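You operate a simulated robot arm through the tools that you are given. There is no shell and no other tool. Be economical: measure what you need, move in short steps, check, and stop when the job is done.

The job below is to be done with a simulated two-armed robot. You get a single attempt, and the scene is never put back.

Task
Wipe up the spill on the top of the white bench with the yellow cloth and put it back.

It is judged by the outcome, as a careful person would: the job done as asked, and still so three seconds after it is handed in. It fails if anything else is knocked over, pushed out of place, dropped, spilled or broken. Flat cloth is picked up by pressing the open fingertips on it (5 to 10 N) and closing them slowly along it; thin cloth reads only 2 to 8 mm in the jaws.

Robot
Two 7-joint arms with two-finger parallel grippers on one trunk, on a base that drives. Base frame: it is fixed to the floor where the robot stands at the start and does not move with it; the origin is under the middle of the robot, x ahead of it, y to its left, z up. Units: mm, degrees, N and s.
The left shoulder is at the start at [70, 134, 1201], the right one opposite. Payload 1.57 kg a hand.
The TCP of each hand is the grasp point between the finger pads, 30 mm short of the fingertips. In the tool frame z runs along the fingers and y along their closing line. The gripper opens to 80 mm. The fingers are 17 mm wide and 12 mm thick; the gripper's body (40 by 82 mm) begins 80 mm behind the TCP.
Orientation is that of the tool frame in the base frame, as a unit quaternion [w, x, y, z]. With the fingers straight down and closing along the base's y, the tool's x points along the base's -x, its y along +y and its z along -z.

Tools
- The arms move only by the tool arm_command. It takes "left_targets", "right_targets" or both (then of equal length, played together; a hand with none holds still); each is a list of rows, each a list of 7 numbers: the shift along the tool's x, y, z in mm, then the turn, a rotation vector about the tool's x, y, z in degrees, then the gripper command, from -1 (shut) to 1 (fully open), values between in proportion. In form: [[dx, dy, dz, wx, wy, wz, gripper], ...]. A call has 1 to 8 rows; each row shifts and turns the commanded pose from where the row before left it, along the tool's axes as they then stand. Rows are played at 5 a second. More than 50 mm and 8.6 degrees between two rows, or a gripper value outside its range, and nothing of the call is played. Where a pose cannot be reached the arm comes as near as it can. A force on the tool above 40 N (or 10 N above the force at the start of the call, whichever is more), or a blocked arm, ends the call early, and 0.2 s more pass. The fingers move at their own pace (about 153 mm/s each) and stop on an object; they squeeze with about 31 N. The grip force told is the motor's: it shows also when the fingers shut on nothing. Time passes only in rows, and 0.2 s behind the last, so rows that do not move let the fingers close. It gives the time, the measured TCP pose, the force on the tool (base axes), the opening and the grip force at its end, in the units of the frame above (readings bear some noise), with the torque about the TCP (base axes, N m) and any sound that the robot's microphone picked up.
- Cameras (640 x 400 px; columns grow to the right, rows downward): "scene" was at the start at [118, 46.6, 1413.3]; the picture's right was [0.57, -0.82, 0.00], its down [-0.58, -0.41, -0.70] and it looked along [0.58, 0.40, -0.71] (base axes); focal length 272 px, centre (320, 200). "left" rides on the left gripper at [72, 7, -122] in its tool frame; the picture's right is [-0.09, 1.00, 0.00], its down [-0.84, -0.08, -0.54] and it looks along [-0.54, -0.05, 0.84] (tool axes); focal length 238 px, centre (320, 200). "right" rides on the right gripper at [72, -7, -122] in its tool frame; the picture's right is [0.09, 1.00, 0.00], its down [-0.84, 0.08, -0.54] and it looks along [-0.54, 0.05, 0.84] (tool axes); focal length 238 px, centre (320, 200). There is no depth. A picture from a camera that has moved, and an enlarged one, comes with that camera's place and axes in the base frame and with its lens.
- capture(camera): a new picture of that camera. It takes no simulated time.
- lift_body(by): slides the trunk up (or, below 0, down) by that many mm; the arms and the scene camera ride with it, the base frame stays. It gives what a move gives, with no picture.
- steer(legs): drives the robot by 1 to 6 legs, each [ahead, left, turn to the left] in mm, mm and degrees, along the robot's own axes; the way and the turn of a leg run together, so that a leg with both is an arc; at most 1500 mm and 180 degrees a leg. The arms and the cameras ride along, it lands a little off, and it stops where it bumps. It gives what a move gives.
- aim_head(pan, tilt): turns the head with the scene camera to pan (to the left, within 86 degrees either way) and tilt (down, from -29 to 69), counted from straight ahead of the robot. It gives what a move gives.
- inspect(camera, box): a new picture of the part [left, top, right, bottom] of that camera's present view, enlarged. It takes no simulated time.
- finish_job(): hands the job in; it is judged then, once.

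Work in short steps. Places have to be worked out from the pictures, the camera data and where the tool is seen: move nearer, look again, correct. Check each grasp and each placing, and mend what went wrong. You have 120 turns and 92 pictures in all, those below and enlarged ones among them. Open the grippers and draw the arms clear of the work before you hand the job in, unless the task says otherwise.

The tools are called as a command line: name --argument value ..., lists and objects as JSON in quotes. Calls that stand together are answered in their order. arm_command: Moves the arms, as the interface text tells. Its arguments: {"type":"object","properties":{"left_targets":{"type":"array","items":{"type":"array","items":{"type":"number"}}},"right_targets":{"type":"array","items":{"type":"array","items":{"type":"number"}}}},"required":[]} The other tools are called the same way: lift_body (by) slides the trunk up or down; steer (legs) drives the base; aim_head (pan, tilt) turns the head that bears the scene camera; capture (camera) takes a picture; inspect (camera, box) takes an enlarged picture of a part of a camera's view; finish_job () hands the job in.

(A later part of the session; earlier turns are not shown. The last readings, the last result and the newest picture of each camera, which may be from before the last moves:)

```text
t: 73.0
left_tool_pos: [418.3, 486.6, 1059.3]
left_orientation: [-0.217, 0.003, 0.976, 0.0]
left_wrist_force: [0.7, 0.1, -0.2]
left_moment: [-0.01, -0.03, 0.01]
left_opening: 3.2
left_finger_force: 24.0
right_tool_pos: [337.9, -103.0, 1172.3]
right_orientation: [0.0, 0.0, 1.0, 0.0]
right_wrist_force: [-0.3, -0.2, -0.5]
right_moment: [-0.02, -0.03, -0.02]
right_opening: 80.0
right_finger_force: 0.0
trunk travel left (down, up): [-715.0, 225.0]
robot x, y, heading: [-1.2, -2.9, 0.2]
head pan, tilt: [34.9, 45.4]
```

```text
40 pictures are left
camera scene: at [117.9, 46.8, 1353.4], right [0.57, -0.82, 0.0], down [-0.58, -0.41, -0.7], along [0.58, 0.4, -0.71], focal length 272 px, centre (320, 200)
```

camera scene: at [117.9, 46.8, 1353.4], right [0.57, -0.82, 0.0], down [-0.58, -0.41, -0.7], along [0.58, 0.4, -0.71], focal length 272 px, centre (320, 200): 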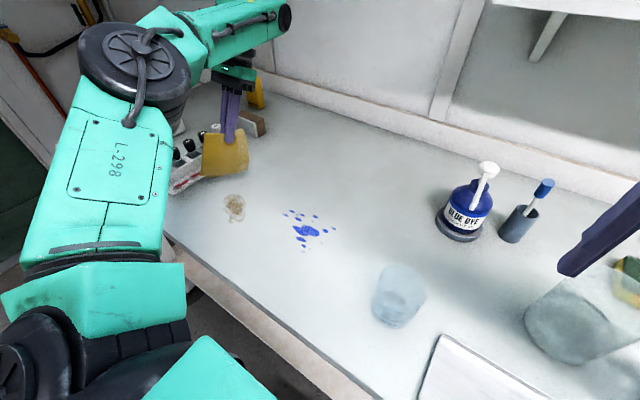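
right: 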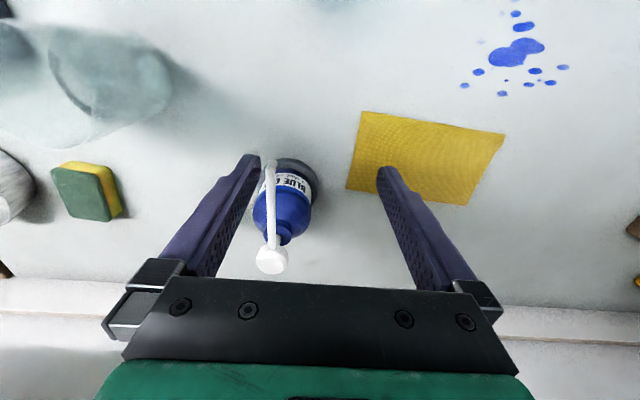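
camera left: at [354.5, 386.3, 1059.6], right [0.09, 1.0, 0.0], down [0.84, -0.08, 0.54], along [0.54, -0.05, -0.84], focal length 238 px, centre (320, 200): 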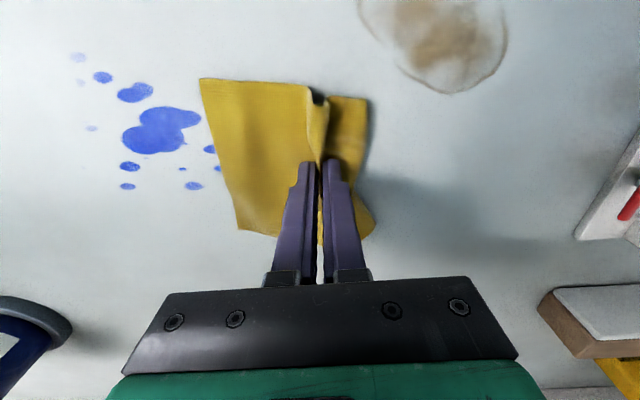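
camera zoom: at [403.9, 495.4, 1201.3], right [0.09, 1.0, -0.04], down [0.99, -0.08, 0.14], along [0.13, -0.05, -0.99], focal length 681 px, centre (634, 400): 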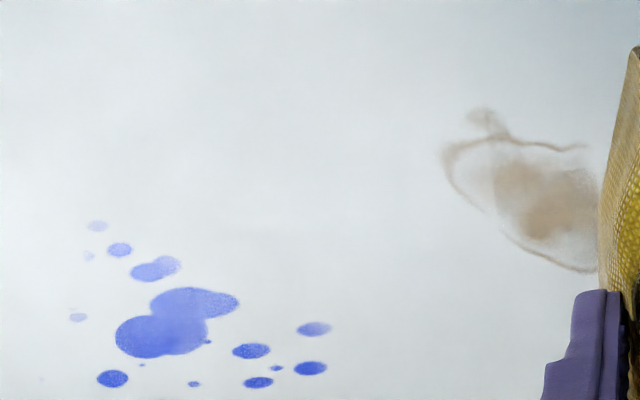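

The glints are gone: the clear spill appears wiped. I check from a second spot in case a remnant rim lies farther off.

arm_command --left_targets '[[-20, -10, -8, 0, 0, 0, -1], [-15, -5, -7, 0, 0, 0, -1], [0, 0, 0, 0, 0, 0, -1]]'

inspect --camera "left" --box '[110, 60, 310, 200]'

arm_command --left_targets '[[0, -20, 0, 0, 0, 0, -1], [0, -25, 0, 0, 0, 0, -1], [0, 0, 0, 0, 0, 0, -1]]'

inspect --camera "left" --box '[110, 60, 310, 200]'

inspect --camera "scene" --box '[210, 180, 340, 262]'

```text
t: 73.8
left_tool_pos: [437.1, 476.5, 1058.6]
left_orientation: [-0.217, 0.001, 0.976, -0.001]
left_wrist_force: [0.6, 0.1, -0.1]
left_moment: [-0.03, -0.02, 0.0]
left_opening: 3.1
left_finger_force: 24.2
left hand out of reach, approached as far as the arm can: row 2
right_tool_pos: [337.7, -102.2, 1172.4]
right_orientation: [0.0, 0.0, 1.0, -0.001]
right_wrist_force: [0.8, -0.2, -0.1]
right_moment: [-0.03, 0.01, 0.0]
right_opening: 79.9
right_finger_force: 0.1
trunk travel left (down, up): [-715.0, 225.0]
robot x, y, heading: [-1.4, -0.7, 0.2]
head pan, tilt: [34.9, 45.4]
```

```text
2.86 times, centred on (210, 130) of left
camera zoom: at [424.1, 485.5, 1199.8], right [0.09, 1.0, -0.04], down [0.99, -0.08, 0.14], along [0.13, -0.05, -0.99], focal length 681 px, centre (634, 400)
```

zoom: 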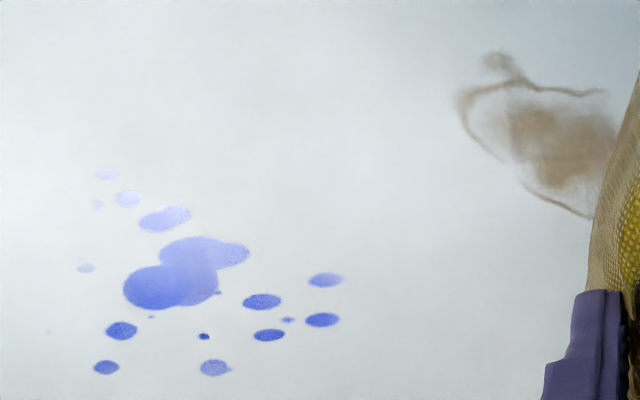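

```text
t: 74.6
left_tool_pos: [438.9, 431.1, 1056.6]
left_orientation: [-0.216, 0.002, 0.976, 0.0]
left_wrist_force: [-0.1, -0.8, -0.8]
left_moment: [-0.02, -0.03, 0.03]
left_opening: 3.1
left_finger_force: 24.8
right_tool_pos: [339.6, -102.5, 1171.2]
right_orientation: [0.0, 0.0, 1.0, 0.0]
right_wrist_force: [1.1, 0.0, -0.5]
right_moment: [0.01, 0.02, 0.01]
right_opening: 80.0
right_finger_force: 0.0
trunk travel left (down, up): [-715.0, 225.0]
robot x, y, heading: [3.2, 0.2, 0.1]
head pan, tilt: [34.9, 45.4]
```

```text
2.86 times, centred on (210, 130) of left
camera zoom: at [425.5, 439.6, 1197.8], right [0.09, 1.0, -0.04], down [0.99, -0.08, 0.14], along [0.13, -0.05, -0.99], focal length 681 px, centre (634, 400)
```

zoom: 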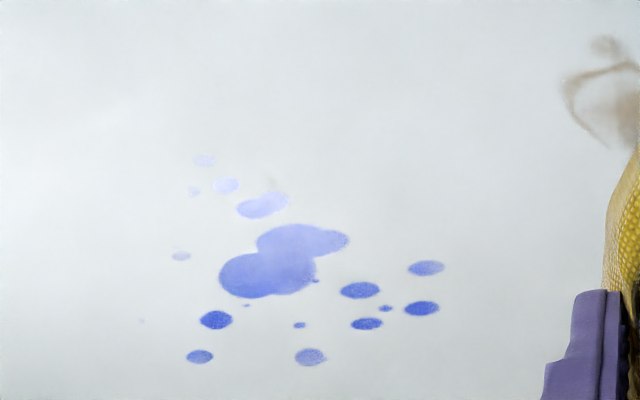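

```text
4.88 times, centred on (275, 221) of scene
camera zoom: at [119.2, 47.2, 1353.2], right [0.57, -0.82, 0.0], down [-0.58, -0.41, -0.7], along [0.57, 0.4, -0.71], focal length 1329 px, centre (540, 98)
```

zoom: 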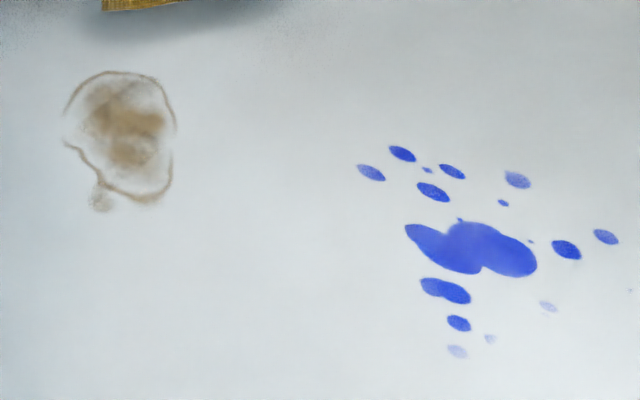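

The faint rim specks have also vanished in the scene view, so the clear spill is up and the dry stains are what remains. One small grey smudge shows by the blue drop near (357, 277), so I check it for leftover wetness.

inspect --camera "left" --box '[150, 90, 230, 140]'

arm_command --left_targets '[[15, -35, 0, 0, 0, 0, -1], [10, -35, 0, 0, 0, 0, -1], [0, 0, 0, 0, 0, 0, -1]]'

inspect --camera "left" --box '[130, 40, 330, 180]'

```text
8.00 times, centred on (190, 115) of left
camera zoom: at [425.5, 439.6, 1197.8], right [0.09, 1.0, -0.04], down [0.99, -0.08, 0.14], along [0.13, -0.05, -0.99], focal length 1907 px, centre (1360, 880)
```

zoom: 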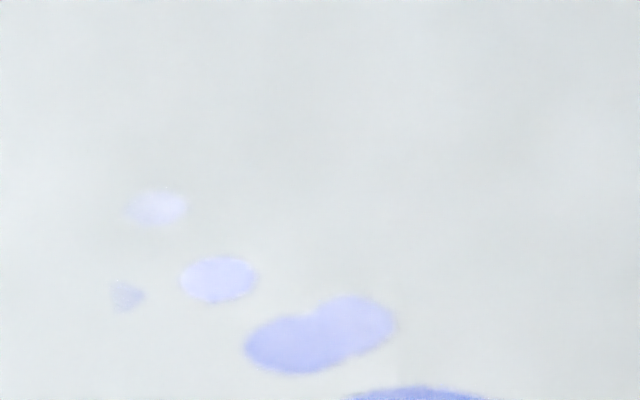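

```text
t: 75.4
left_tool_pos: [415.8, 365.7, 1067.9]
left_orientation: [-0.217, 0.002, 0.976, 0.0]
left_wrist_force: [0.2, -0.8, -0.8]
left_moment: [0.0, -0.01, 0.02]
left_opening: 3.2
left_finger_force: 24.1
right_tool_pos: [339.1, -102.3, 1172.5]
right_orientation: [-0.001, 0.0, 1.0, -0.001]
right_wrist_force: [-0.2, -0.1, 0.3]
right_moment: [0.01, 0.01, -0.02]
right_opening: 80.0
right_finger_force: 0.0
trunk travel left (down, up): [-715.0, 225.0]
robot x, y, heading: [0.3, 0.6, -0.1]
head pan, tilt: [34.9, 45.4]
```

```text
2.86 times, centred on (230, 110) of left
camera zoom: at [402.0, 373.5, 1209.6], right [0.09, 1.0, -0.04], down [0.99, -0.08, 0.14], along [0.13, -0.05, -0.99], focal length 681 px, centre (577, 457)
```

zoom: 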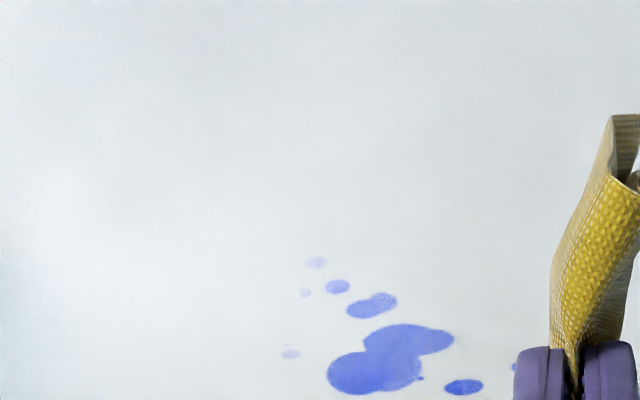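

That smudge was only image noise; the bench is dry there. Now I take the cloth back: straighten the hand and move above its original spot, centre (533, 208).

arm_command --left_targets '[[0, 0, 0, 0, -8.3, 0, -1], [0, 0, 0, 0, -8.3, 0, -1], [0, 0, 0, 0, -8.3, 0, -1], [-29, -45, 0, 0, 0, 0, -1], [-29, -40, 0, 0, 0, 0, -1], [-29, -40, 0, 0, 0, 0, -1], [-28, -33, 20, 0, 0, 0, -1], [0, 0, 0, 0, 0, 0, -1]]'

capture --camera "left"

inspect --camera "scene" --box '[260, 100, 440, 280]'

```text
refused: row 4 steps farther than a row can; nothing moved
```

```text
34 pictures are left
camera left: at [402.0, 373.5, 1209.6], right [0.09, 1.0, -0.04], down [0.99, -0.08, 0.14], along [0.13, -0.05, -0.99], focal length 238 px, centre (320, 200)
```

left: 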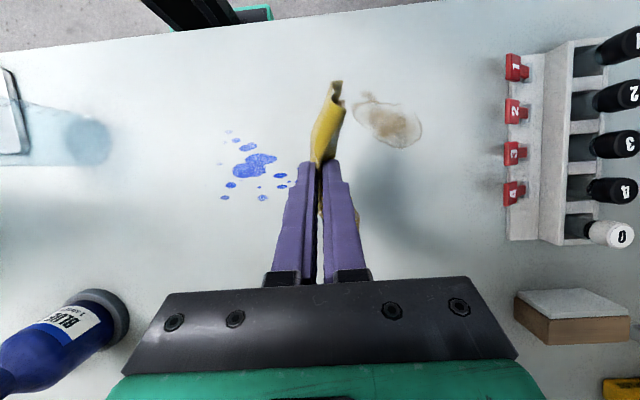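

```text
2.22 times, centred on (350, 190) of scene
camera zoom: at [119.1, 47.7, 1353.2], right [0.57, -0.82, 0.0], down [-0.58, -0.41, -0.7], along [0.57, 0.4, -0.71], focal length 606 px, centre (253, 222)
```

zoom: 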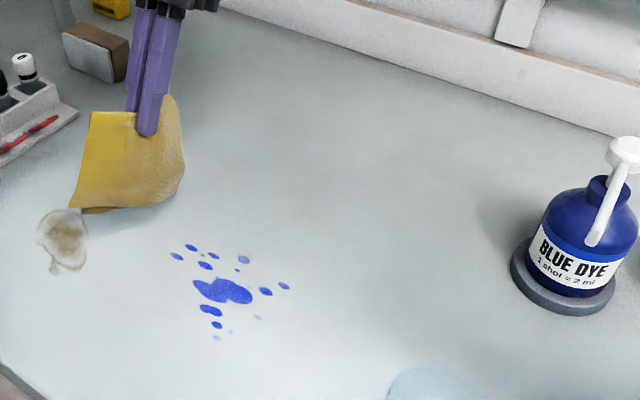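

Row too long; nothing moved. I straighten first, then travel in shorter steps.

arm_command --left_targets '[[0, 0, 0, 0, -8.3, 0, -1], [0, 0, 0, 0, -8.3, 0, -1], [0, 0, 0, 0, -8.3, 0, -1], [-23, -36, 0, 0, 0, 0, -1], [-23, -36, 0, 0, 0, 0, -1], [-23, -36, 0, 0, 0, 0, -1], [-23, -36, 10, 0, 0, 0, -1], [-22, -36, 10, 0, 0, 0, -1]]'

arm_command --left_targets '[[0, 0, 30, 0, 0, 0, -1], [0, 15, 20, 0, 0, 0, -1], [0, 15, 20, 0, 0, 0, -1], [0, 15, 15, 0, 0, 0, -1], [0, 15, 10, 0, 0, 0, -1], [0, 0, 0, 0, 0, 0, -1]]'

capture --camera "left"

inspect --camera "scene" --box '[280, 100, 460, 280]'

```text
t: 77.2
left_tool_pos: [535.1, 180.2, 1046.3]
left_orientation: [-0.002, 0.001, 1.0, 0.0]
left_wrist_force: [-0.1, -0.4, -0.2]
left_moment: [0.02, 0.02, 0.0]
left_opening: 3.1
left_finger_force: 24.6
right_tool_pos: [339.9, -103.0, 1170.4]
right_orientation: [-0.002, -0.001, 1.0, 0.001]
right_wrist_force: [-0.2, -0.5, 0.4]
right_moment: [0.0, 0.02, 0.04]
right_opening: 80.0
right_finger_force: 0.0
trunk travel left (down, up): [-715.0, 225.0]
robot x, y, heading: [-1.9, -1.0, 0.1]
head pan, tilt: [34.9, 45.4]
```

```text
t: 78.6
left_tool_pos: [530.6, 242.6, 952.1]
left_orientation: [0.0, 0.002, 1.0, 0.0]
left_wrist_force: [-0.8, 0.7, 0.1]
left_moment: [0.02, 0.0, -0.03]
left_opening: 3.1
left_finger_force: 23.4
right_tool_pos: [337.4, -103.0, 1172.2]
right_orientation: [-0.001, 0.0, 1.0, 0.0]
right_wrist_force: [0.3, -0.2, 0.2]
right_moment: [0.02, 0.03, 0.03]
right_opening: 79.8
right_finger_force: 0.0
trunk travel left (down, up): [-715.0, 225.0]
robot x, y, heading: [3.4, -0.4, -0.2]
head pan, tilt: [34.9, 45.4]
```

```text
32 pictures are left
camera left: at [457.9, 251.5, 1074.8], right [0.09, 1.0, 0.0], down [0.84, -0.08, 0.54], along [0.54, -0.05, -0.84], focal length 238 px, centre (320, 200)
```

left: 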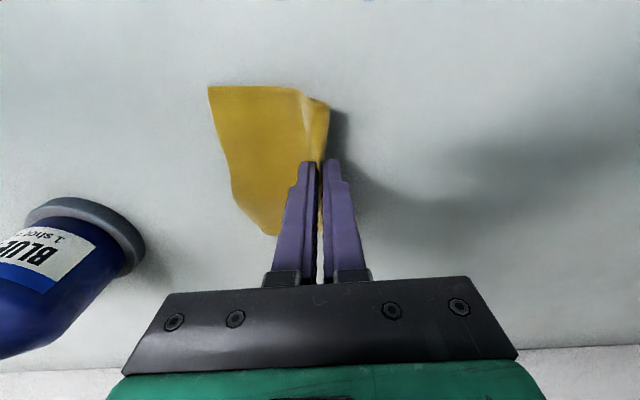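

```text
2.22 times, centred on (370, 190) of scene
camera zoom: at [118.3, 46.5, 1353.3], right [0.57, -0.82, 0.0], down [-0.58, -0.41, -0.7], along [0.58, 0.4, -0.71], focal length 606 px, centre (209, 222)
```

zoom: 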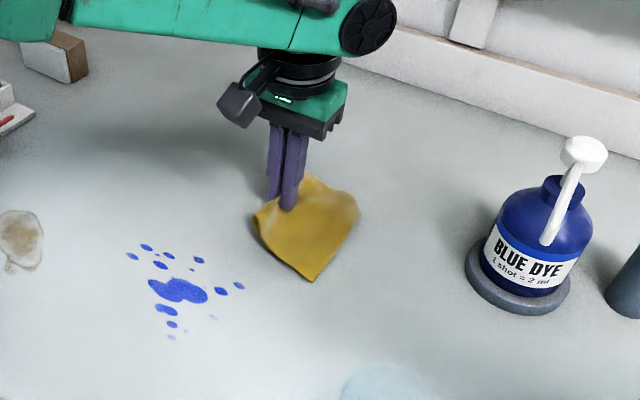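

Both wings now lie to one side, so the cloth is folded double. I'll re-lay it: lift, set down farther left, then sweep right so the tucked wing unrolls, ending at the original place.

arm_command --left_targets '[[10, 10, -40, 0, 0, 0, -1], [10, 15, -40, 0, 0, 0, -1], [20, 15, -20, 0, 0, 0, -1], [20, 10, 0, 0, 0, 0, -1], [0, 0, 0, 0, 0, 0, -1], [0, 15, 35, 0, 0, 0, -1], [0, 15, 25, 0, 0, 0, -1], [0, 15, 20, 0, 0, 0, -1]]'

arm_command --left_targets '[[0, 10, 20, 0, 0, 0, -1], [0, 5, 12, 0, 0, 0, -1], [0, 0, 3, 0, 0, 0, -1], [0, 0, 0, 0, 0, 0, -1]]'

capture --camera "left"

```text
t: 80.4
left_tool_pos: [471.0, 338.8, 972.6]
left_orientation: [-0.001, 0.002, 1.0, -0.001]
left_wrist_force: [0.4, 0.0, 0.8]
left_moment: [-0.01, 0.01, 0.0]
left_opening: 3.4
left_finger_force: 25.0
right_tool_pos: [338.5, -101.9, 1172.4]
right_orientation: [-0.001, 0.0, 1.0, 0.0]
right_wrist_force: [1.1, 0.0, 0.1]
right_moment: [-0.02, -0.01, -0.07]
right_opening: 79.9
right_finger_force: 0.2
trunk travel left (down, up): [-715.0, 225.0]
robot x, y, heading: [0.9, 0.1, 0.2]
head pan, tilt: [34.9, 45.4]
```

```text
t: 81.4
left_tool_pos: [469.2, 353.6, 937.0]
left_orientation: [-0.001, 0.002, 1.0, 0.0]
left_wrist_force: [-0.2, -0.1, 2.0]
left_moment: [0.01, 0.03, 0.01]
left_opening: 3.3
left_finger_force: 24.4
right_tool_pos: [339.0, -102.1, 1172.0]
right_orientation: [-0.001, 0.0, 1.0, 0.0]
right_wrist_force: [-0.3, 0.4, -0.2]
right_moment: [0.03, 0.02, -0.02]
right_opening: 80.0
right_finger_force: 0.1
trunk travel left (down, up): [-715.0, 225.0]
robot x, y, heading: [1.9, 3.6, 0.1]
head pan, tilt: [34.9, 45.4]
```

```text
30 pictures are left
camera left: at [398.3, 362.0, 1060.1], right [0.09, 1.0, 0.0], down [0.84, -0.08, 0.54], along [0.54, -0.05, -0.84], focal length 238 px, centre (320, 200)
```

left: 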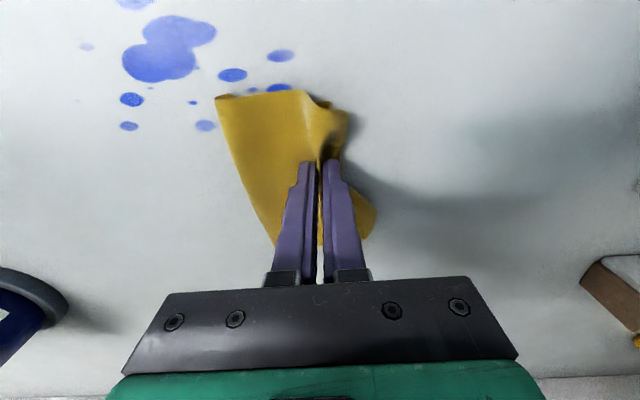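

Now I sweep right (−y) at light contact, so the tucked left wing trails out flat.

arm_command --left_targets '[[0, -15, -2, 0, 0, 0, -1], [0, -20, 0, 0, 0, 0, -1], [-5, -20, 0, 0, 0, 0, -1], [-5, -20, 0, 0, 0, 0, -1], [-5, -20, 0, 0, 0, 0, -1], [-5, -20, 0, 0, 0, 0, -1], [-5, -20, 0, 0, 0, 0, -1], [0, 0, 0, 0, 0, 0, -1]]'

capture --camera "left"

inspect --camera "scene" --box '[280, 100, 460, 280]'

```text
t: 83.2
left_tool_pos: [494.4, 215.9, 938.1]
left_orientation: [-0.001, 0.002, 1.0, -0.001]
left_wrist_force: [0.6, 0.9, 2.9]
left_moment: [-0.03, -0.01, -0.01]
left_opening: 3.1
left_finger_force: 24.2
right_tool_pos: [337.1, -102.6, 1172.9]
right_orientation: [0.001, -0.001, 1.0, 0.0]
right_wrist_force: [0.4, 0.0, 0.0]
right_moment: [0.03, -0.02, -0.01]
right_opening: 79.9
right_finger_force: 0.1
trunk travel left (down, up): [-715.0, 225.0]
robot x, y, heading: [-2.7, -0.1, -0.1]
head pan, tilt: [34.9, 45.4]
```

```text
29 pictures are left
camera left: at [422.8, 225.2, 1060.6], right [0.09, 1.0, 0.0], down [0.84, -0.08, 0.54], along [0.54, -0.05, -0.84], focal length 238 px, centre (320, 200)
```

left: 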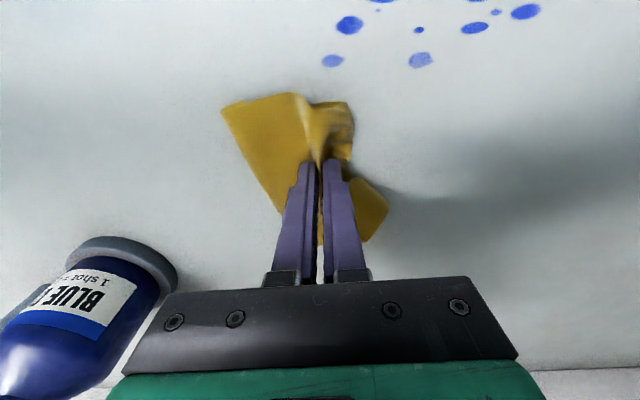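

```text
2.22 times, centred on (370, 190) of scene
camera zoom: at [117.7, 47.5, 1353.4], right [0.57, -0.82, 0.0], down [-0.58, -0.41, -0.7], along [0.58, 0.4, -0.71], focal length 606 px, centre (209, 222)
```

zoom: 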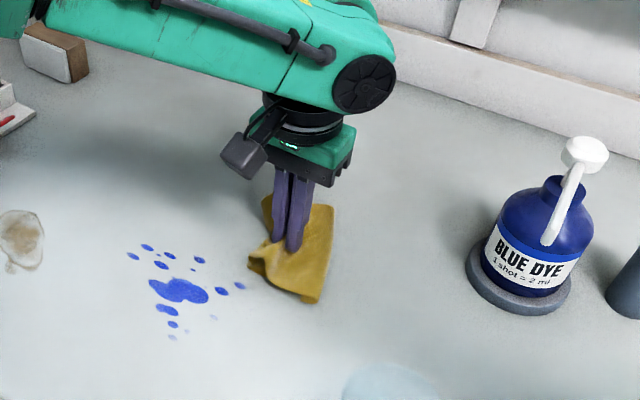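

That crumpled rather than unrolled. Better to let go and re-grip at a short edge, so the whole cloth trails flat. I move to x≈520, release gently and look.

arm_command --left_targets '[[-15, -5, -20, 0, 0, 0, -1], [-10, 0, 0, 0, 0, 0, -1], [0, 0, 15, 0, 0, 0, -1], [0, 0, 0, 0, 0, 0, -0.6], [0, 0, 0, 0, 0, 0, -0.2], [0, 0, -40, 0, 0, 0, 0], [0, 0, -50, 0, 0, 0, 0], [50, 0, 0, 0, 0, 0, 0]]'

arm_command --left_targets '[[40, 0, -20, 0, 0, 0, 0], [0, 0, 0, 0, 0, 0, 0]]'

inspect --camera "left" --box '[180, 80, 440, 280]'

inspect --camera "scene" --box '[290, 130, 430, 250]'

```text
t: 85.0
left_tool_pos: [469.3, 212.0, 1030.7]
left_orientation: [0.0, 0.001, 1.0, 0.0]
left_wrist_force: [-0.8, -0.2, 0.0]
left_moment: [-0.01, -0.02, 0.04]
left_opening: 40.1
left_finger_force: 0.1
right_tool_pos: [335.8, -100.9, 1172.2]
right_orientation: [0.002, 0.0, 1.0, -0.001]
right_wrist_force: [-0.2, 0.5, -0.1]
right_moment: [0.01, -0.01, -0.02]
right_opening: 80.0
right_finger_force: 0.0
trunk travel left (down, up): [-715.0, 225.0]
robot x, y, heading: [1.8, -0.3, -0.0]
head pan, tilt: [34.9, 45.4]
```

```text
t: 85.6
left_tool_pos: [429.6, 211.2, 1052.2]
left_orientation: [-0.002, 0.001, 1.0, -0.001]
left_wrist_force: [0.2, 0.1, 0.2]
left_moment: [0.04, 0.01, -0.01]
left_opening: 40.3
left_finger_force: 0.0
right_tool_pos: [340.1, -102.2, 1171.7]
right_orientation: [-0.001, 0.0, 1.0, -0.001]
right_wrist_force: [0.2, -0.3, -1.0]
right_moment: [-0.01, 0.02, -0.01]
right_opening: 80.1
right_finger_force: 0.1
trunk travel left (down, up): [-715.0, 225.0]
robot x, y, heading: [3.7, -0.8, 0.1]
head pan, tilt: [34.9, 45.4]
```

```text
2.00 times, centred on (310, 180) of left
camera zoom: at [358.1, 220.6, 1174.5], right [0.09, 1.0, 0.0], down [0.84, -0.08, 0.54], along [0.54, -0.05, -0.84], focal length 477 px, centre (340, 240)
```

zoom: 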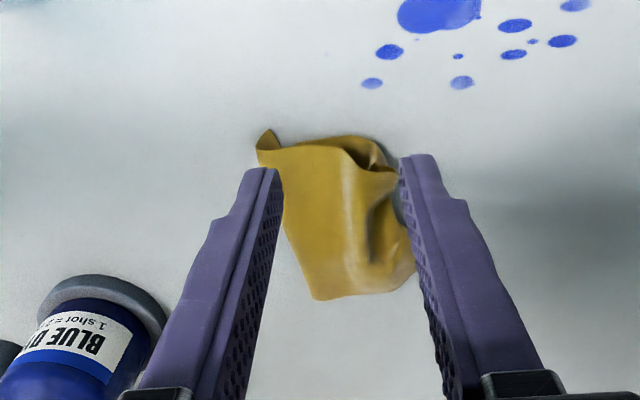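

```text
3.33 times, centred on (360, 190) of scene
camera zoom: at [118.3, 47.1, 1353.3], right [0.57, -0.82, 0.0], down [-0.58, -0.41, -0.7], along [0.58, 0.4, -0.71], focal length 908 px, centre (187, 233)
```

zoom: 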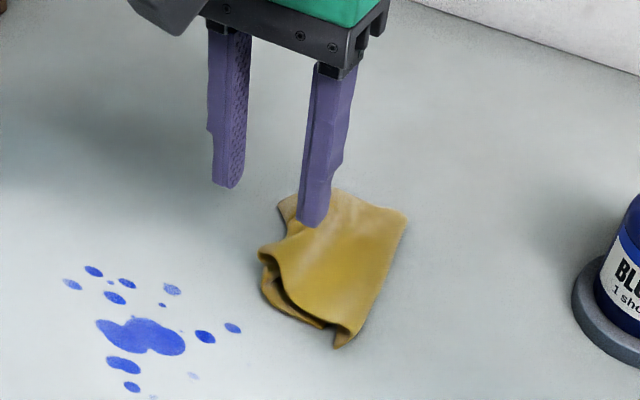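

Released; the cloth lies folded double at x 457–581, y 165–250, with a free edge on the right. I'll pinch only the top layer near that free edge at about (515, 188) and pull it left, so the cloth unrolls flat behind.

arm_command --left_targets '[[-40, -10, 0, 0, 0, 0, -0.3], [-45, -12, 20, 0, 0, 0, -0.3], [0, 0, 40, 0, 0, 0, -0.3], [0, 0, 35, 0, 0, 0, -0.3], [0, 0, 10, 0, 0, 0, -0.3], [0, 0, 4, 0, 0, 0, -0.3], [0, 0, 0, 0, 0, 0, -0.3]]'

inspect --camera "scene" --box '[290, 130, 430, 250]'

```text
refused: row 2 steps farther than a row can; nothing moved
```

```text
3.33 times, centred on (360, 190) of scene
camera zoom: at [118.3, 47.1, 1353.3], right [0.57, -0.82, 0.0], down [-0.58, -0.41, -0.7], along [0.58, 0.4, -0.71], focal length 908 px, centre (187, 233)
```

zoom: 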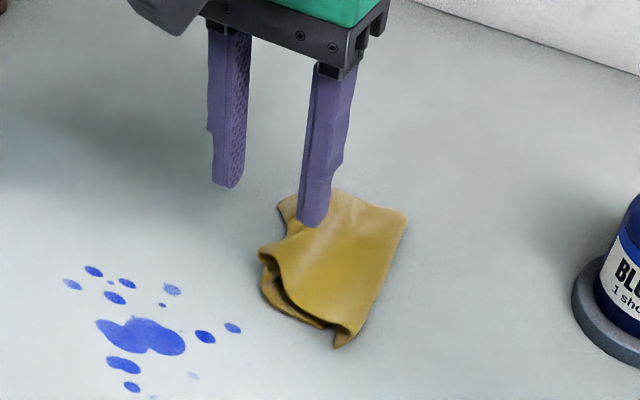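

One row was too long; I resend it with shorter steps and no picture until contact.

arm_command --left_targets '[[-40, -10, 0, 0, 0, 0, -0.3], [-45, -12, 0, 0, 0, 0, -0.3], [0, 0, 45, 0, 0, 0, -0.3], [0, 0, 45, 0, 0, 0, -0.3], [0, 0, 15, 0, 0, 0, -0.3], [0, 0, 6, 0, 0, 0, -0.3], [0, 0, 3, 0, 0, 0, -0.3], [0, 0, 0, 0, 0, 0, -0.3]]'

inspect --camera "scene" --box '[290, 130, 430, 250]'

```text
t: 87.4
left_tool_pos: [513.4, 191.2, 940.7]
left_orientation: [0.0, 0.002, 1.0, -0.001]
left_wrist_force: [-0.2, -0.1, -0.5]
left_moment: [0.03, 0.0, -0.03]
left_opening: 27.9
left_finger_force: 0.0
right_tool_pos: [338.6, -103.3, 1173.4]
right_orientation: [-0.001, 0.0, 1.0, 0.0]
right_wrist_force: [0.9, -0.5, -0.6]
right_moment: [0.0, 0.0, -0.01]
right_opening: 80.1
right_finger_force: 0.1
trunk travel left (down, up): [-715.0, 225.0]
robot x, y, heading: [1.5, 1.8, 0.1]
head pan, tilt: [34.9, 45.4]
```

```text
3.33 times, centred on (360, 190) of scene
camera zoom: at [118.3, 46.8, 1353.3], right [0.57, -0.82, 0.0], down [-0.58, -0.41, -0.7], along [0.58, 0.4, -0.71], focal length 908 px, centre (187, 233)
```

zoom: 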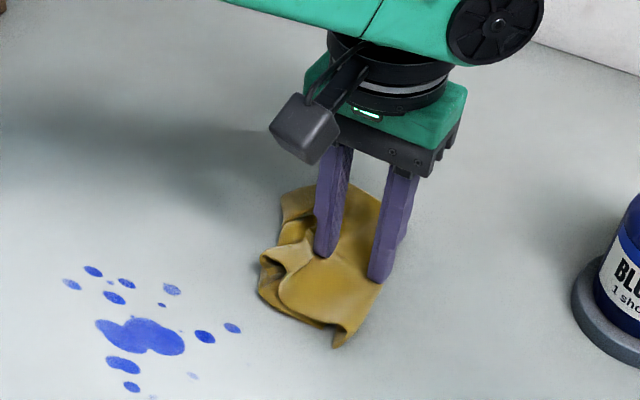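

The right finger is right at the edge, so I shift 5 mm left and press down to contact.

arm_command --left_targets '[[0, 5, 0, 0, 0, 0, -0.35], [0, 0, 3, 0, 0, 0, -0.35], [0, 0, 2, 0, 0, 0, -0.35], [0, 0, 0, 0, 0, 0, -0.35]]'

```text
t: 88.4
left_tool_pos: [513.1, 195.7, 935.1]
left_orientation: [-0.001, 0.002, 1.0, 0.0]
left_wrist_force: [0.3, -0.8, 2.3]
left_moment: [0.04, -0.02, 0.04]
left_opening: 25.6
left_finger_force: 0.0
right_tool_pos: [338.0, -102.9, 1172.1]
right_orientation: [-0.001, 0.0, 1.0, 0.0]
right_wrist_force: [0.3, -0.4, -0.1]
right_moment: [-0.02, 0.01, -0.02]
right_opening: 79.8
right_finger_force: 0.0
trunk travel left (down, up): [-715.0, 225.0]
robot x, y, heading: [2.8, -1.3, 0.3]
head pan, tilt: [34.9, 45.4]
```

2.3 N so far. I press 1 mm more and close slowly, then lift 60 mm to see what is gripped.

arm_command --left_targets '[[0, 0, 1, 0, 0, 0, -0.4], [0, 0, 0, 0, 0, 0, -0.5], [0, 0, 0, 0, 0, 0, -0.6], [0, 0, 0, 0, 0, 0, -0.7], [0, 0, 0, 0, 0, 0, -0.8], [0, 0, 0, 0, 0, 0, -0.9], [0, 0, 0, 0, 0, 0, -1], [0, 0, 0, 0, 0, 0, -1]]'

arm_command --left_targets '[[0, 0, -20, 0, 0, 0, -1], [0, 10, -20, 0, 0, 0, -1], [0, 10, -20, 0, 0, 0, -1], [0, 0, 0, 0, 0, 0, -1]]'

inspect --camera "scene" --box '[290, 130, 430, 250]'

inspect --camera "left" --box '[180, 60, 440, 260]'

```text
t: 90.2
left_tool_pos: [513.0, 196.2, 934.8]
left_orientation: [-0.001, 0.002, 1.0, 0.0]
left_wrist_force: [-0.6, -1.1, 2.5]
left_moment: [0.0, 0.0, 0.02]
left_opening: 1.5
left_finger_force: 23.9
right_tool_pos: [338.7, -103.1, 1172.0]
right_orientation: [0.0, 0.0, 1.0, 0.0]
right_wrist_force: [0.9, 1.3, 0.6]
right_moment: [-0.02, -0.01, 0.02]
right_opening: 79.9
right_finger_force: 0.0
trunk travel left (down, up): [-715.0, 225.0]
robot x, y, heading: [0.4, 5.1, 0.2]
head pan, tilt: [34.9, 45.4]
```

```text
t: 91.2
left_tool_pos: [513.5, 215.8, 993.9]
left_orientation: [-0.001, 0.002, 1.0, 0.0]
left_wrist_force: [0.5, 0.4, 0.5]
left_moment: [0.05, 0.0, -0.01]
left_opening: 1.9
left_finger_force: 23.8
right_tool_pos: [338.0, -103.3, 1172.8]
right_orientation: [-0.001, 0.0, 1.0, -0.001]
right_wrist_force: [-0.4, 0.3, 0.3]
right_moment: [0.05, 0.03, 0.0]
right_opening: 80.0
right_finger_force: 0.0
trunk travel left (down, up): [-715.0, 225.0]
robot x, y, heading: [-1.5, 5.7, 0.0]
head pan, tilt: [34.9, 45.4]
```

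```text
3.33 times, centred on (360, 190) of scene
camera zoom: at [118.6, 46.6, 1353.3], right [0.57, -0.82, 0.0], down [-0.58, -0.41, -0.7], along [0.58, 0.4, -0.71], focal length 908 px, centre (187, 233)
```

zoom: 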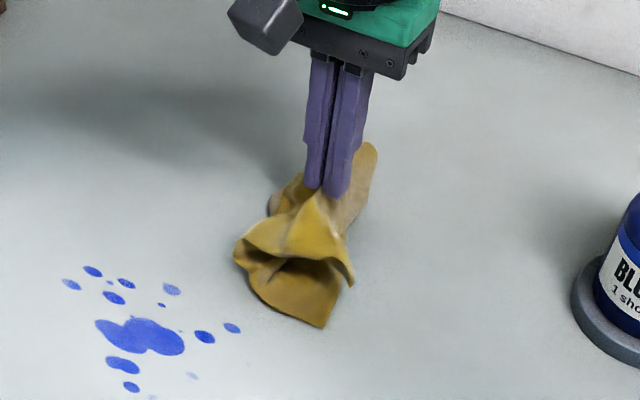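

```text
2.00 times, centred on (310, 160) of left
camera zoom: at [442.4, 225.0, 1116.9], right [0.09, 1.0, 0.0], down [0.84, -0.08, 0.54], along [0.54, -0.05, -0.84], focal length 477 px, centre (340, 280)
```

zoom: 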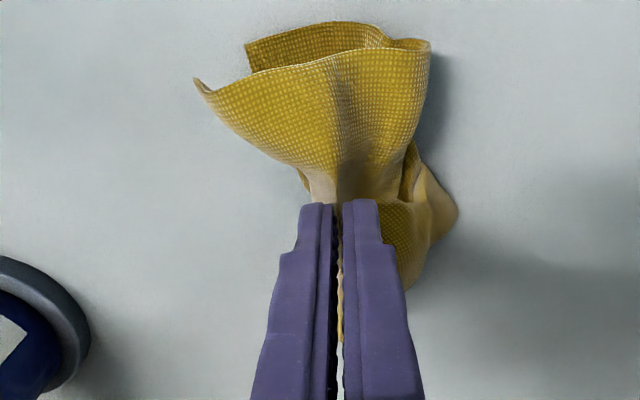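

Only the top layer is gripped and the other stays on the bench, like opening a book. Now I swing it left and low so the cloth unrolls flat.

arm_command --left_targets '[[0, 20, -10, 0, 0, 0, -1], [3, 25, 0, 0, 0, 0, -1], [5, 25, 5, 0, 0, 0, -1], [5, 20, 15, 0, 0, 0, -1], [5, 15, 20, 0, 0, 0, -1], [5, 5, 15, 0, 0, 0, -1], [0, 0, 5, 0, 0, 0, -1], [0, 0, 0, 0, 0, 0, -1]]'

inspect --camera "scene" --box '[270, 130, 430, 260]'

capture --camera "left"

```text
t: 93.0
left_tool_pos: [492.2, 326.1, 944.7]
left_orientation: [-0.001, 0.001, 1.0, 0.0]
left_wrist_force: [0.5, -1.0, 0.1]
left_moment: [-0.03, -0.01, -0.03]
left_opening: 1.9
left_finger_force: 24.4
right_tool_pos: [340.6, -103.3, 1172.5]
right_orientation: [-0.001, 0.0, 1.0, 0.0]
right_wrist_force: [0.1, 0.0, 0.7]
right_moment: [0.01, -0.02, 0.02]
right_opening: 79.9
right_finger_force: 0.1
trunk travel left (down, up): [-715.0, 225.0]
robot x, y, heading: [-2.2, 0.9, 0.1]
head pan, tilt: [34.9, 45.4]
```

```text
3.08 times, centred on (350, 195) of scene
camera zoom: at [118.4, 46.9, 1353.3], right [0.57, -0.82, 0.0], down [-0.58, -0.41, -0.7], along [0.58, 0.4, -0.71], focal length 838 px, centre (228, 215)
```

zoom: 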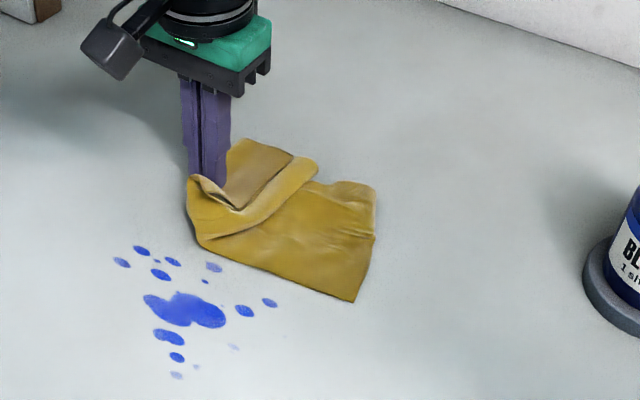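

```text
20 pictures are left
camera left: at [420.4, 335.4, 1065.9], right [0.09, 1.0, 0.0], down [0.84, -0.08, 0.54], along [0.54, -0.05, -0.84], focal length 238 px, centre (320, 200)
```

left: 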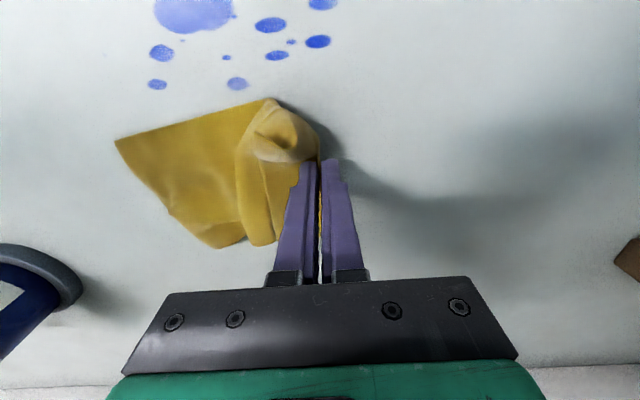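

Nicely unrolled, with only a bulge near the held end. I pull a little more left to straighten it.

arm_command --left_targets '[[4, 15, 0, 0, 0, 0, -1], [4, 15, 0, 0, 0, 0, -1], [3, 10, 0, 0, 0, 0, -1], [0, 0, 0, 0, 0, 0, -1]]'

inspect --camera "scene" --box '[270, 130, 430, 260]'

```text
t: 94.0
left_tool_pos: [481.8, 367.9, 945.0]
left_orientation: [-0.001, 0.002, 1.0, 0.0]
left_wrist_force: [-0.6, -0.7, 0.0]
left_moment: [-0.01, 0.05, -0.02]
left_opening: 1.8
left_finger_force: 24.0
right_tool_pos: [338.2, -103.5, 1172.7]
right_orientation: [-0.001, -0.001, 1.0, 0.001]
right_wrist_force: [0.1, 0.7, -0.2]
right_moment: [-0.02, -0.02, 0.0]
right_opening: 80.0
right_finger_force: 0.1
trunk travel left (down, up): [-715.0, 225.0]
robot x, y, heading: [1.1, 1.6, -0.0]
head pan, tilt: [34.9, 45.4]
```

```text
3.08 times, centred on (350, 195) of scene
camera zoom: at [118.5, 46.8, 1353.3], right [0.57, -0.82, 0.0], down [-0.58, -0.41, -0.7], along [0.58, 0.4, -0.71], focal length 838 px, centre (228, 215)
```

zoom: 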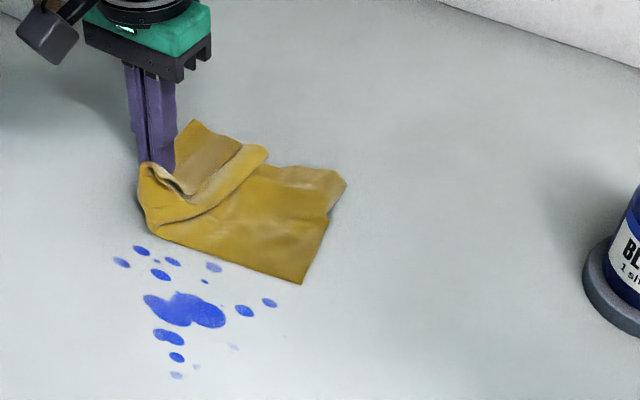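

The end near the hand is turned over. I lift it slightly and set it down while moving right, so the flap trails outward, then release.

arm_command --left_targets '[[0, -5, -30, 0, 0, 0, -1], [0, -10, -20, 0, 0, 0, -1], [0, -10, 0, 0, 0, 0, -1], [0, -15, 15, 0, 0, 0, -1], [0, -15, 20, 0, 0, 0, -1], [0, -15, 15, 0, 0, 0, -1], [0, -5, 4, 0, 0, 0, -1], [0, 0, 0, 0, 0, 0, -1]]'

arm_command --left_targets '[[0, 0, 0, 0, 0, 0, -0.7], [0, 0, 0, 0, 0, 0, -0.5], [0, 0, -30, 0, 0, 0, -0.5], [0, 0, -40, 0, 0, 0, -0.5], [20, 30, -20, 0, 0, 0, -0.5], [10, 40, 0, 0, 0, 0, -0.5], [0, 0, 0, 0, 0, 0, -0.5]]'

inspect --camera "scene" --box '[270, 130, 430, 260]'

```text
t: 95.8
left_tool_pos: [480.2, 292.3, 939.6]
left_orientation: [-0.001, 0.001, 1.0, -0.001]
left_wrist_force: [0.1, -0.5, 1.1]
left_moment: [0.01, -0.01, 0.02]
left_opening: 1.9
left_finger_force: 23.7
right_tool_pos: [338.3, -102.3, 1173.1]
right_orientation: [-0.001, 0.0, 1.0, 0.0]
right_wrist_force: [-0.9, -0.2, 0.6]
right_moment: [0.0, 0.04, -0.01]
right_opening: 79.8
right_finger_force: 0.1
trunk travel left (down, up): [-715.0, 225.0]
robot x, y, heading: [0.9, -0.4, 0.1]
head pan, tilt: [34.9, 45.4]
```

```text
t: 97.4
left_tool_pos: [447.3, 360.8, 1032.9]
left_orientation: [-0.001, 0.001, 1.0, 0.0]
left_wrist_force: [-0.2, -0.4, -0.2]
left_moment: [0.02, -0.01, -0.02]
left_opening: 19.9
left_finger_force: 0.0
right_tool_pos: [339.2, -104.1, 1171.4]
right_orientation: [-0.002, 0.0, 1.0, 0.0]
right_wrist_force: [-0.6, 0.5, 0.0]
right_moment: [-0.01, -0.03, -0.02]
right_opening: 79.8
right_finger_force: 0.2
trunk travel left (down, up): [-715.0, 225.0]
robot x, y, heading: [1.9, 2.0, -0.0]
head pan, tilt: [34.9, 45.4]
```

```text
3.08 times, centred on (350, 195) of scene
camera zoom: at [119.1, 45.5, 1353.3], right [0.57, -0.82, 0.0], down [-0.58, -0.41, -0.7], along [0.57, 0.4, -0.71], focal length 838 px, centre (228, 215)
```

zoom: 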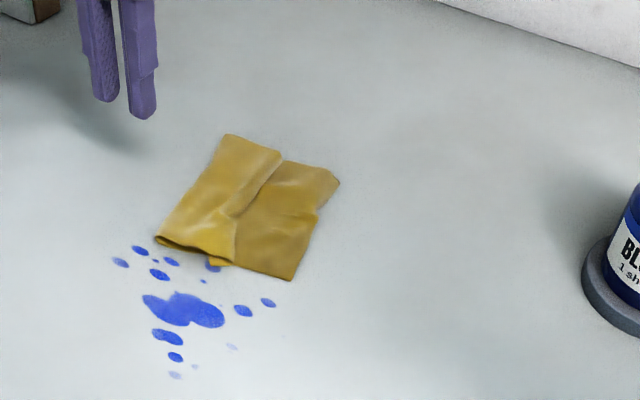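

Much flatter: one Z-fold at left, and the right edge runs from (453, 226) to (566, 248). I pinch near the right edge at about (508, 262) and pull right, so the rest trails and unfolds toward the original place.

arm_command --left_targets '[[-20, -33, 0, 0, 0, 0, -0.3], [-20, -33, 0, 0, 0, 0, -0.3], [-21, -33, 0, 0, 0, 0, -0.3], [0, 0, 40, 0, 0, 0, -0.3], [0, 0, 40, 0, 0, 0, -0.3], [0, 0, 12, 0, 0, 0, -0.3], [0, 0, 4, 0, 0, 0, -0.3], [0, 0, 0, 0, 0, 0, -0.3]]'

inspect --camera "scene" --box '[270, 130, 430, 260]'

```text
t: 99.2
left_tool_pos: [512.2, 261.5, 932.7]
left_orientation: [0.0, 0.001, 1.0, 0.0]
left_wrist_force: [1.3, -0.5, 0.0]
left_moment: [-0.01, 0.02, 0.02]
left_opening: 28.0
left_finger_force: 0.1
right_tool_pos: [338.2, -103.0, 1171.6]
right_orientation: [0.0, 0.0, 1.0, 0.0]
right_wrist_force: [0.4, -0.1, -0.6]
right_moment: [0.02, -0.04, -0.01]
right_opening: 80.1
right_finger_force: 0.1
trunk travel left (down, up): [-715.0, 225.0]
robot x, y, heading: [3.0, 1.9, 0.2]
head pan, tilt: [34.9, 45.4]
```

```text
3.08 times, centred on (350, 195) of scene
camera zoom: at [118.4, 46.7, 1353.3], right [0.57, -0.82, 0.0], down [-0.58, -0.41, -0.7], along [0.58, 0.4, -0.71], focal length 838 px, centre (228, 215)
```

zoom: 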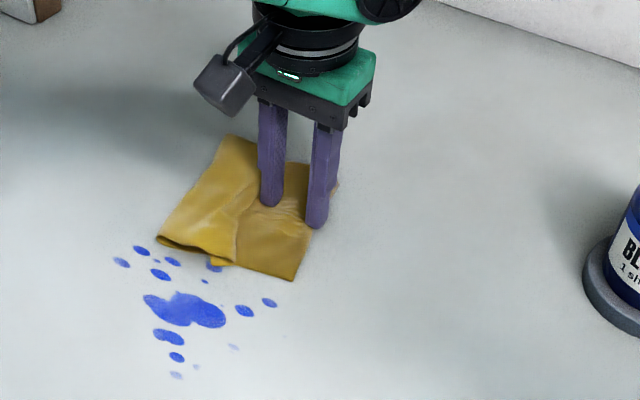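

The right finger is just at the edge, so I narrow slightly, shift 5 mm left, press and close slowly.

arm_command --left_targets '[[0, 5, 0, 0, 0, 0, -0.4], [0, 0, 2, 0, 0, 0, -0.4], [0, 0, 0, 0, 0, 0, -0.4]]'

```text
t: 100.0
left_tool_pos: [510.9, 267.5, 931.3]
left_orientation: [0.0, 0.002, 1.0, 0.0]
left_wrist_force: [0.9, 0.4, 4.1]
left_moment: [-0.04, 0.0, 0.0]
left_opening: 23.9
left_finger_force: 0.2
right_tool_pos: [337.9, -103.4, 1172.7]
right_orientation: [0.0, -0.001, 1.0, 0.0]
right_wrist_force: [0.1, -0.4, 0.7]
right_moment: [0.01, 0.0, 0.0]
right_opening: 79.8
right_finger_force: 0.0
trunk travel left (down, up): [-715.0, 225.0]
robot x, y, heading: [0.8, 2.1, 0.2]
head pan, tilt: [34.9, 45.4]
```

4 N contact. I close slowly, then ease up a touch and start pulling right.

arm_command --left_targets '[[0, 0, 0.5, 0, 0, 0, -0.5], [0, 0, 0, 0, 0, 0, -0.6], [0, 0, 0, 0, 0, 0, -0.7], [0, 0, 0, 0, 0, 0, -0.8], [0, 0, 0, 0, 0, 0, -0.9], [0, 0, 0, 0, 0, 0, -1], [0, 0, 0, 0, 0, 0, -1]]'

arm_command --left_targets '[[-3, -15, -5, 0, 0, 0, -1], [-3, -20, 0, 0, 0, 0, -1], [-3, -20, 0, 0, 0, 0, -1], [-3, -20, 0, 0, 0, 0, -1], [0, 0, 0, 0, 0, 0, -1]]'

inspect --camera "scene" --box '[290, 130, 450, 260]'

```text
t: 101.6
left_tool_pos: [511.8, 267.4, 931.7]
left_orientation: [-0.001, 0.002, 1.0, 0.0]
left_wrist_force: [-0.7, 0.4, 4.7]
left_moment: [0.06, 0.02, 0.02]
left_opening: 4.0
left_finger_force: 24.5
right_tool_pos: [338.1, -103.7, 1172.2]
right_orientation: [0.0, 0.0, 1.0, 0.0]
right_wrist_force: [1.4, -0.6, 0.3]
right_moment: [0.01, 0.02, 0.04]
right_opening: 80.1
right_finger_force: 0.0
trunk travel left (down, up): [-715.0, 225.0]
robot x, y, heading: [0.8, -2.4, 0.3]
head pan, tilt: [34.9, 45.4]
```

```text
t: 102.8
left_tool_pos: [523.4, 191.6, 935.4]
left_orientation: [-0.001, 0.001, 1.0, -0.001]
left_wrist_force: [-0.4, 0.9, -0.3]
left_moment: [-0.01, 0.02, 0.01]
left_opening: 3.8
left_finger_force: 25.1
right_tool_pos: [338.3, -103.0, 1172.8]
right_orientation: [-0.001, 0.001, 1.0, 0.0]
right_wrist_force: [-0.9, 0.0, -0.2]
right_moment: [0.04, -0.01, 0.01]
right_opening: 80.0
right_finger_force: 0.0
trunk travel left (down, up): [-715.0, 225.0]
robot x, y, heading: [1.9, -0.4, 0.1]
head pan, tilt: [34.9, 45.4]
```

```text
3.08 times, centred on (370, 195) of scene
camera zoom: at [118.1, 47.2, 1353.3], right [0.57, -0.82, 0.0], down [-0.58, -0.41, -0.7], along [0.58, 0.4, -0.71], focal length 838 px, centre (166, 215)
```

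zoom: 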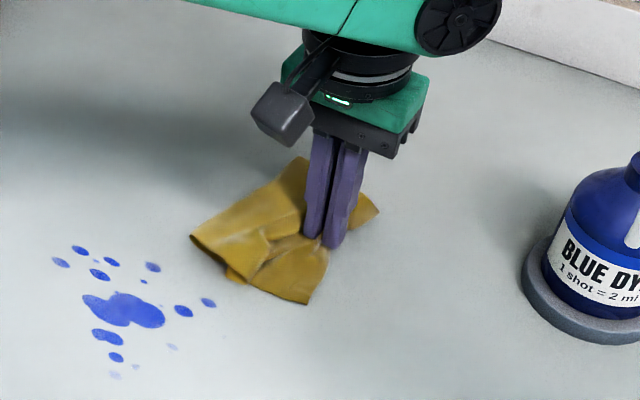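

It follows. Now I lift the cloth by this end so it hangs free and the Z-fold drops out, moving back left at the same time to prepare a sweeping lay-down.

arm_command --left_targets '[[0, 10, -40, 0, 0, 0, -1], [0, 15, -40, 0, 0, 0, -1], [0, 20, -40, 0, 0, 0, -1], [5, 20, -40, 0, 0, 0, -1], [5, 15, 0, 0, 0, 0, -1], [0, 0, 0, 0, 0, 0, -1], [0, 0, 0, 0, 0, 0, -1]]'

inspect --camera "scene" --box '[270, 90, 450, 260]'

```text
t: 104.4
left_tool_pos: [509.6, 270.0, 1099.4]
left_orientation: [-0.001, 0.001, 1.0, 0.001]
left_wrist_force: [0.0, 0.3, -0.8]
left_moment: [0.02, 0.0, 0.03]
left_opening: 3.6
left_finger_force: 24.6
right_tool_pos: [338.6, -103.5, 1172.7]
right_orientation: [-0.002, 0.0, 1.0, 0.0]
right_wrist_force: [-0.6, 0.6, -0.2]
right_moment: [0.0, 0.03, 0.03]
right_opening: 80.1
right_finger_force: 0.0
trunk travel left (down, up): [-715.0, 225.0]
robot x, y, heading: [1.0, -4.0, 0.2]
head pan, tilt: [34.9, 45.4]
```

```text
2.35 times, centred on (360, 175) of scene
camera zoom: at [118.2, 46.6, 1353.4], right [0.57, -0.82, 0.0], down [-0.58, -0.41, -0.7], along [0.58, 0.4, -0.71], focal length 641 px, centre (226, 259)
```

zoom: 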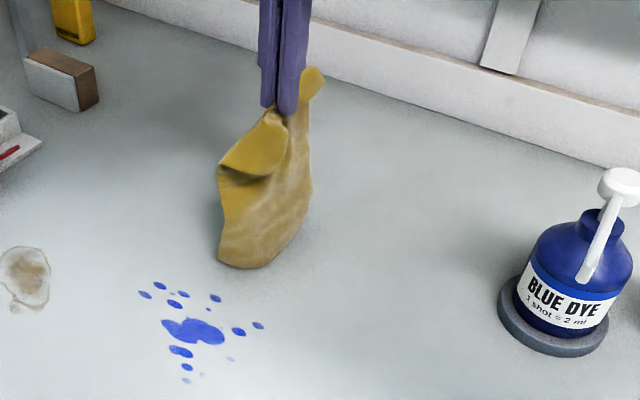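

It hangs well: long part down, short flap on the right side. I lay it down by descending while sweeping right, ending at about (528, 142).

arm_command --left_targets '[[-22, 5, 0, 0, 0, 0, -1], [0, 0, 20, 0, 0, 0, -1], [0, -20, 25, 0, 0, 0, -1], [0, -22, 25, 0, 0, 0, -1], [0, -22, 22, 0, 0, 0, -1], [0, -22, 22, 0, 0, 0, -1], [0, -20, 20, 0, 0, 0, -1], [0, -18, 15, 0, 0, 0, -1]]'

arm_command --left_targets '[[0, -12, 8, 0, 0, 0, -1], [0, 0, 0, 0, 0, 0, -1]]'

inspect --camera "scene" --box '[290, 130, 470, 270]'

capture --camera "left"

```text
t: 106.2
left_tool_pos: [525.2, 161.4, 949.4]
left_orientation: [0.0, 0.001, 1.0, -0.001]
left_wrist_force: [0.2, 0.8, -0.1]
left_moment: [0.01, 0.01, -0.01]
left_opening: 3.8
left_finger_force: 24.9
left hand out of reach, approached as far as the arm can: row 8
right_tool_pos: [338.9, -103.9, 1172.8]
right_orientation: [-0.001, 0.0, 1.0, 0.001]
right_wrist_force: [-0.7, 0.5, -0.4]
right_moment: [-0.02, -0.03, 0.02]
right_opening: 79.9
right_finger_force: 0.0
trunk travel left (down, up): [-715.0, 225.0]
robot x, y, heading: [-0.4, 3.6, 0.0]
head pan, tilt: [34.9, 45.4]
```

```text
t: 106.8
left_tool_pos: [519.4, 152.3, 943.9]
left_orientation: [0.0, 0.002, 1.0, 0.0]
left_wrist_force: [-0.5, -0.5, 0.2]
left_moment: [0.01, -0.05, -0.01]
left_opening: 3.4
left_finger_force: 24.7
left hand out of reach, approached as far as the arm can: row 1
right_tool_pos: [339.0, -102.4, 1172.0]
right_orientation: [-0.001, 0.0, 1.0, 0.0]
right_wrist_force: [-0.1, -0.3, 0.5]
right_moment: [-0.03, 0.04, 0.0]
right_opening: 79.8
right_finger_force: 0.1
trunk travel left (down, up): [-715.0, 225.0]
robot x, y, heading: [-1.9, 2.3, -0.2]
head pan, tilt: [34.9, 45.4]
```

```text
2.86 times, centred on (380, 200) of scene
camera zoom: at [118.3, 46.9, 1353.3], right [0.57, -0.82, 0.0], down [-0.58, -0.41, -0.7], along [0.58, 0.4, -0.71], focal length 779 px, centre (149, 200)
```

zoom: 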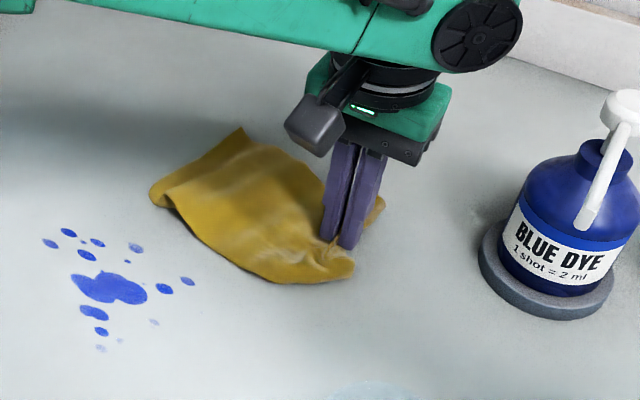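

```text
13 pictures are left
camera left: at [447.8, 161.5, 1066.0], right [0.09, 1.0, 0.0], down [0.84, -0.08, 0.54], along [0.54, -0.05, -0.84], focal length 238 px, centre (320, 200)
```

left: 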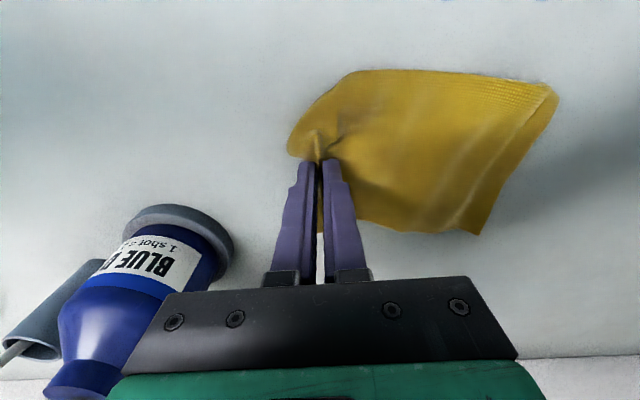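

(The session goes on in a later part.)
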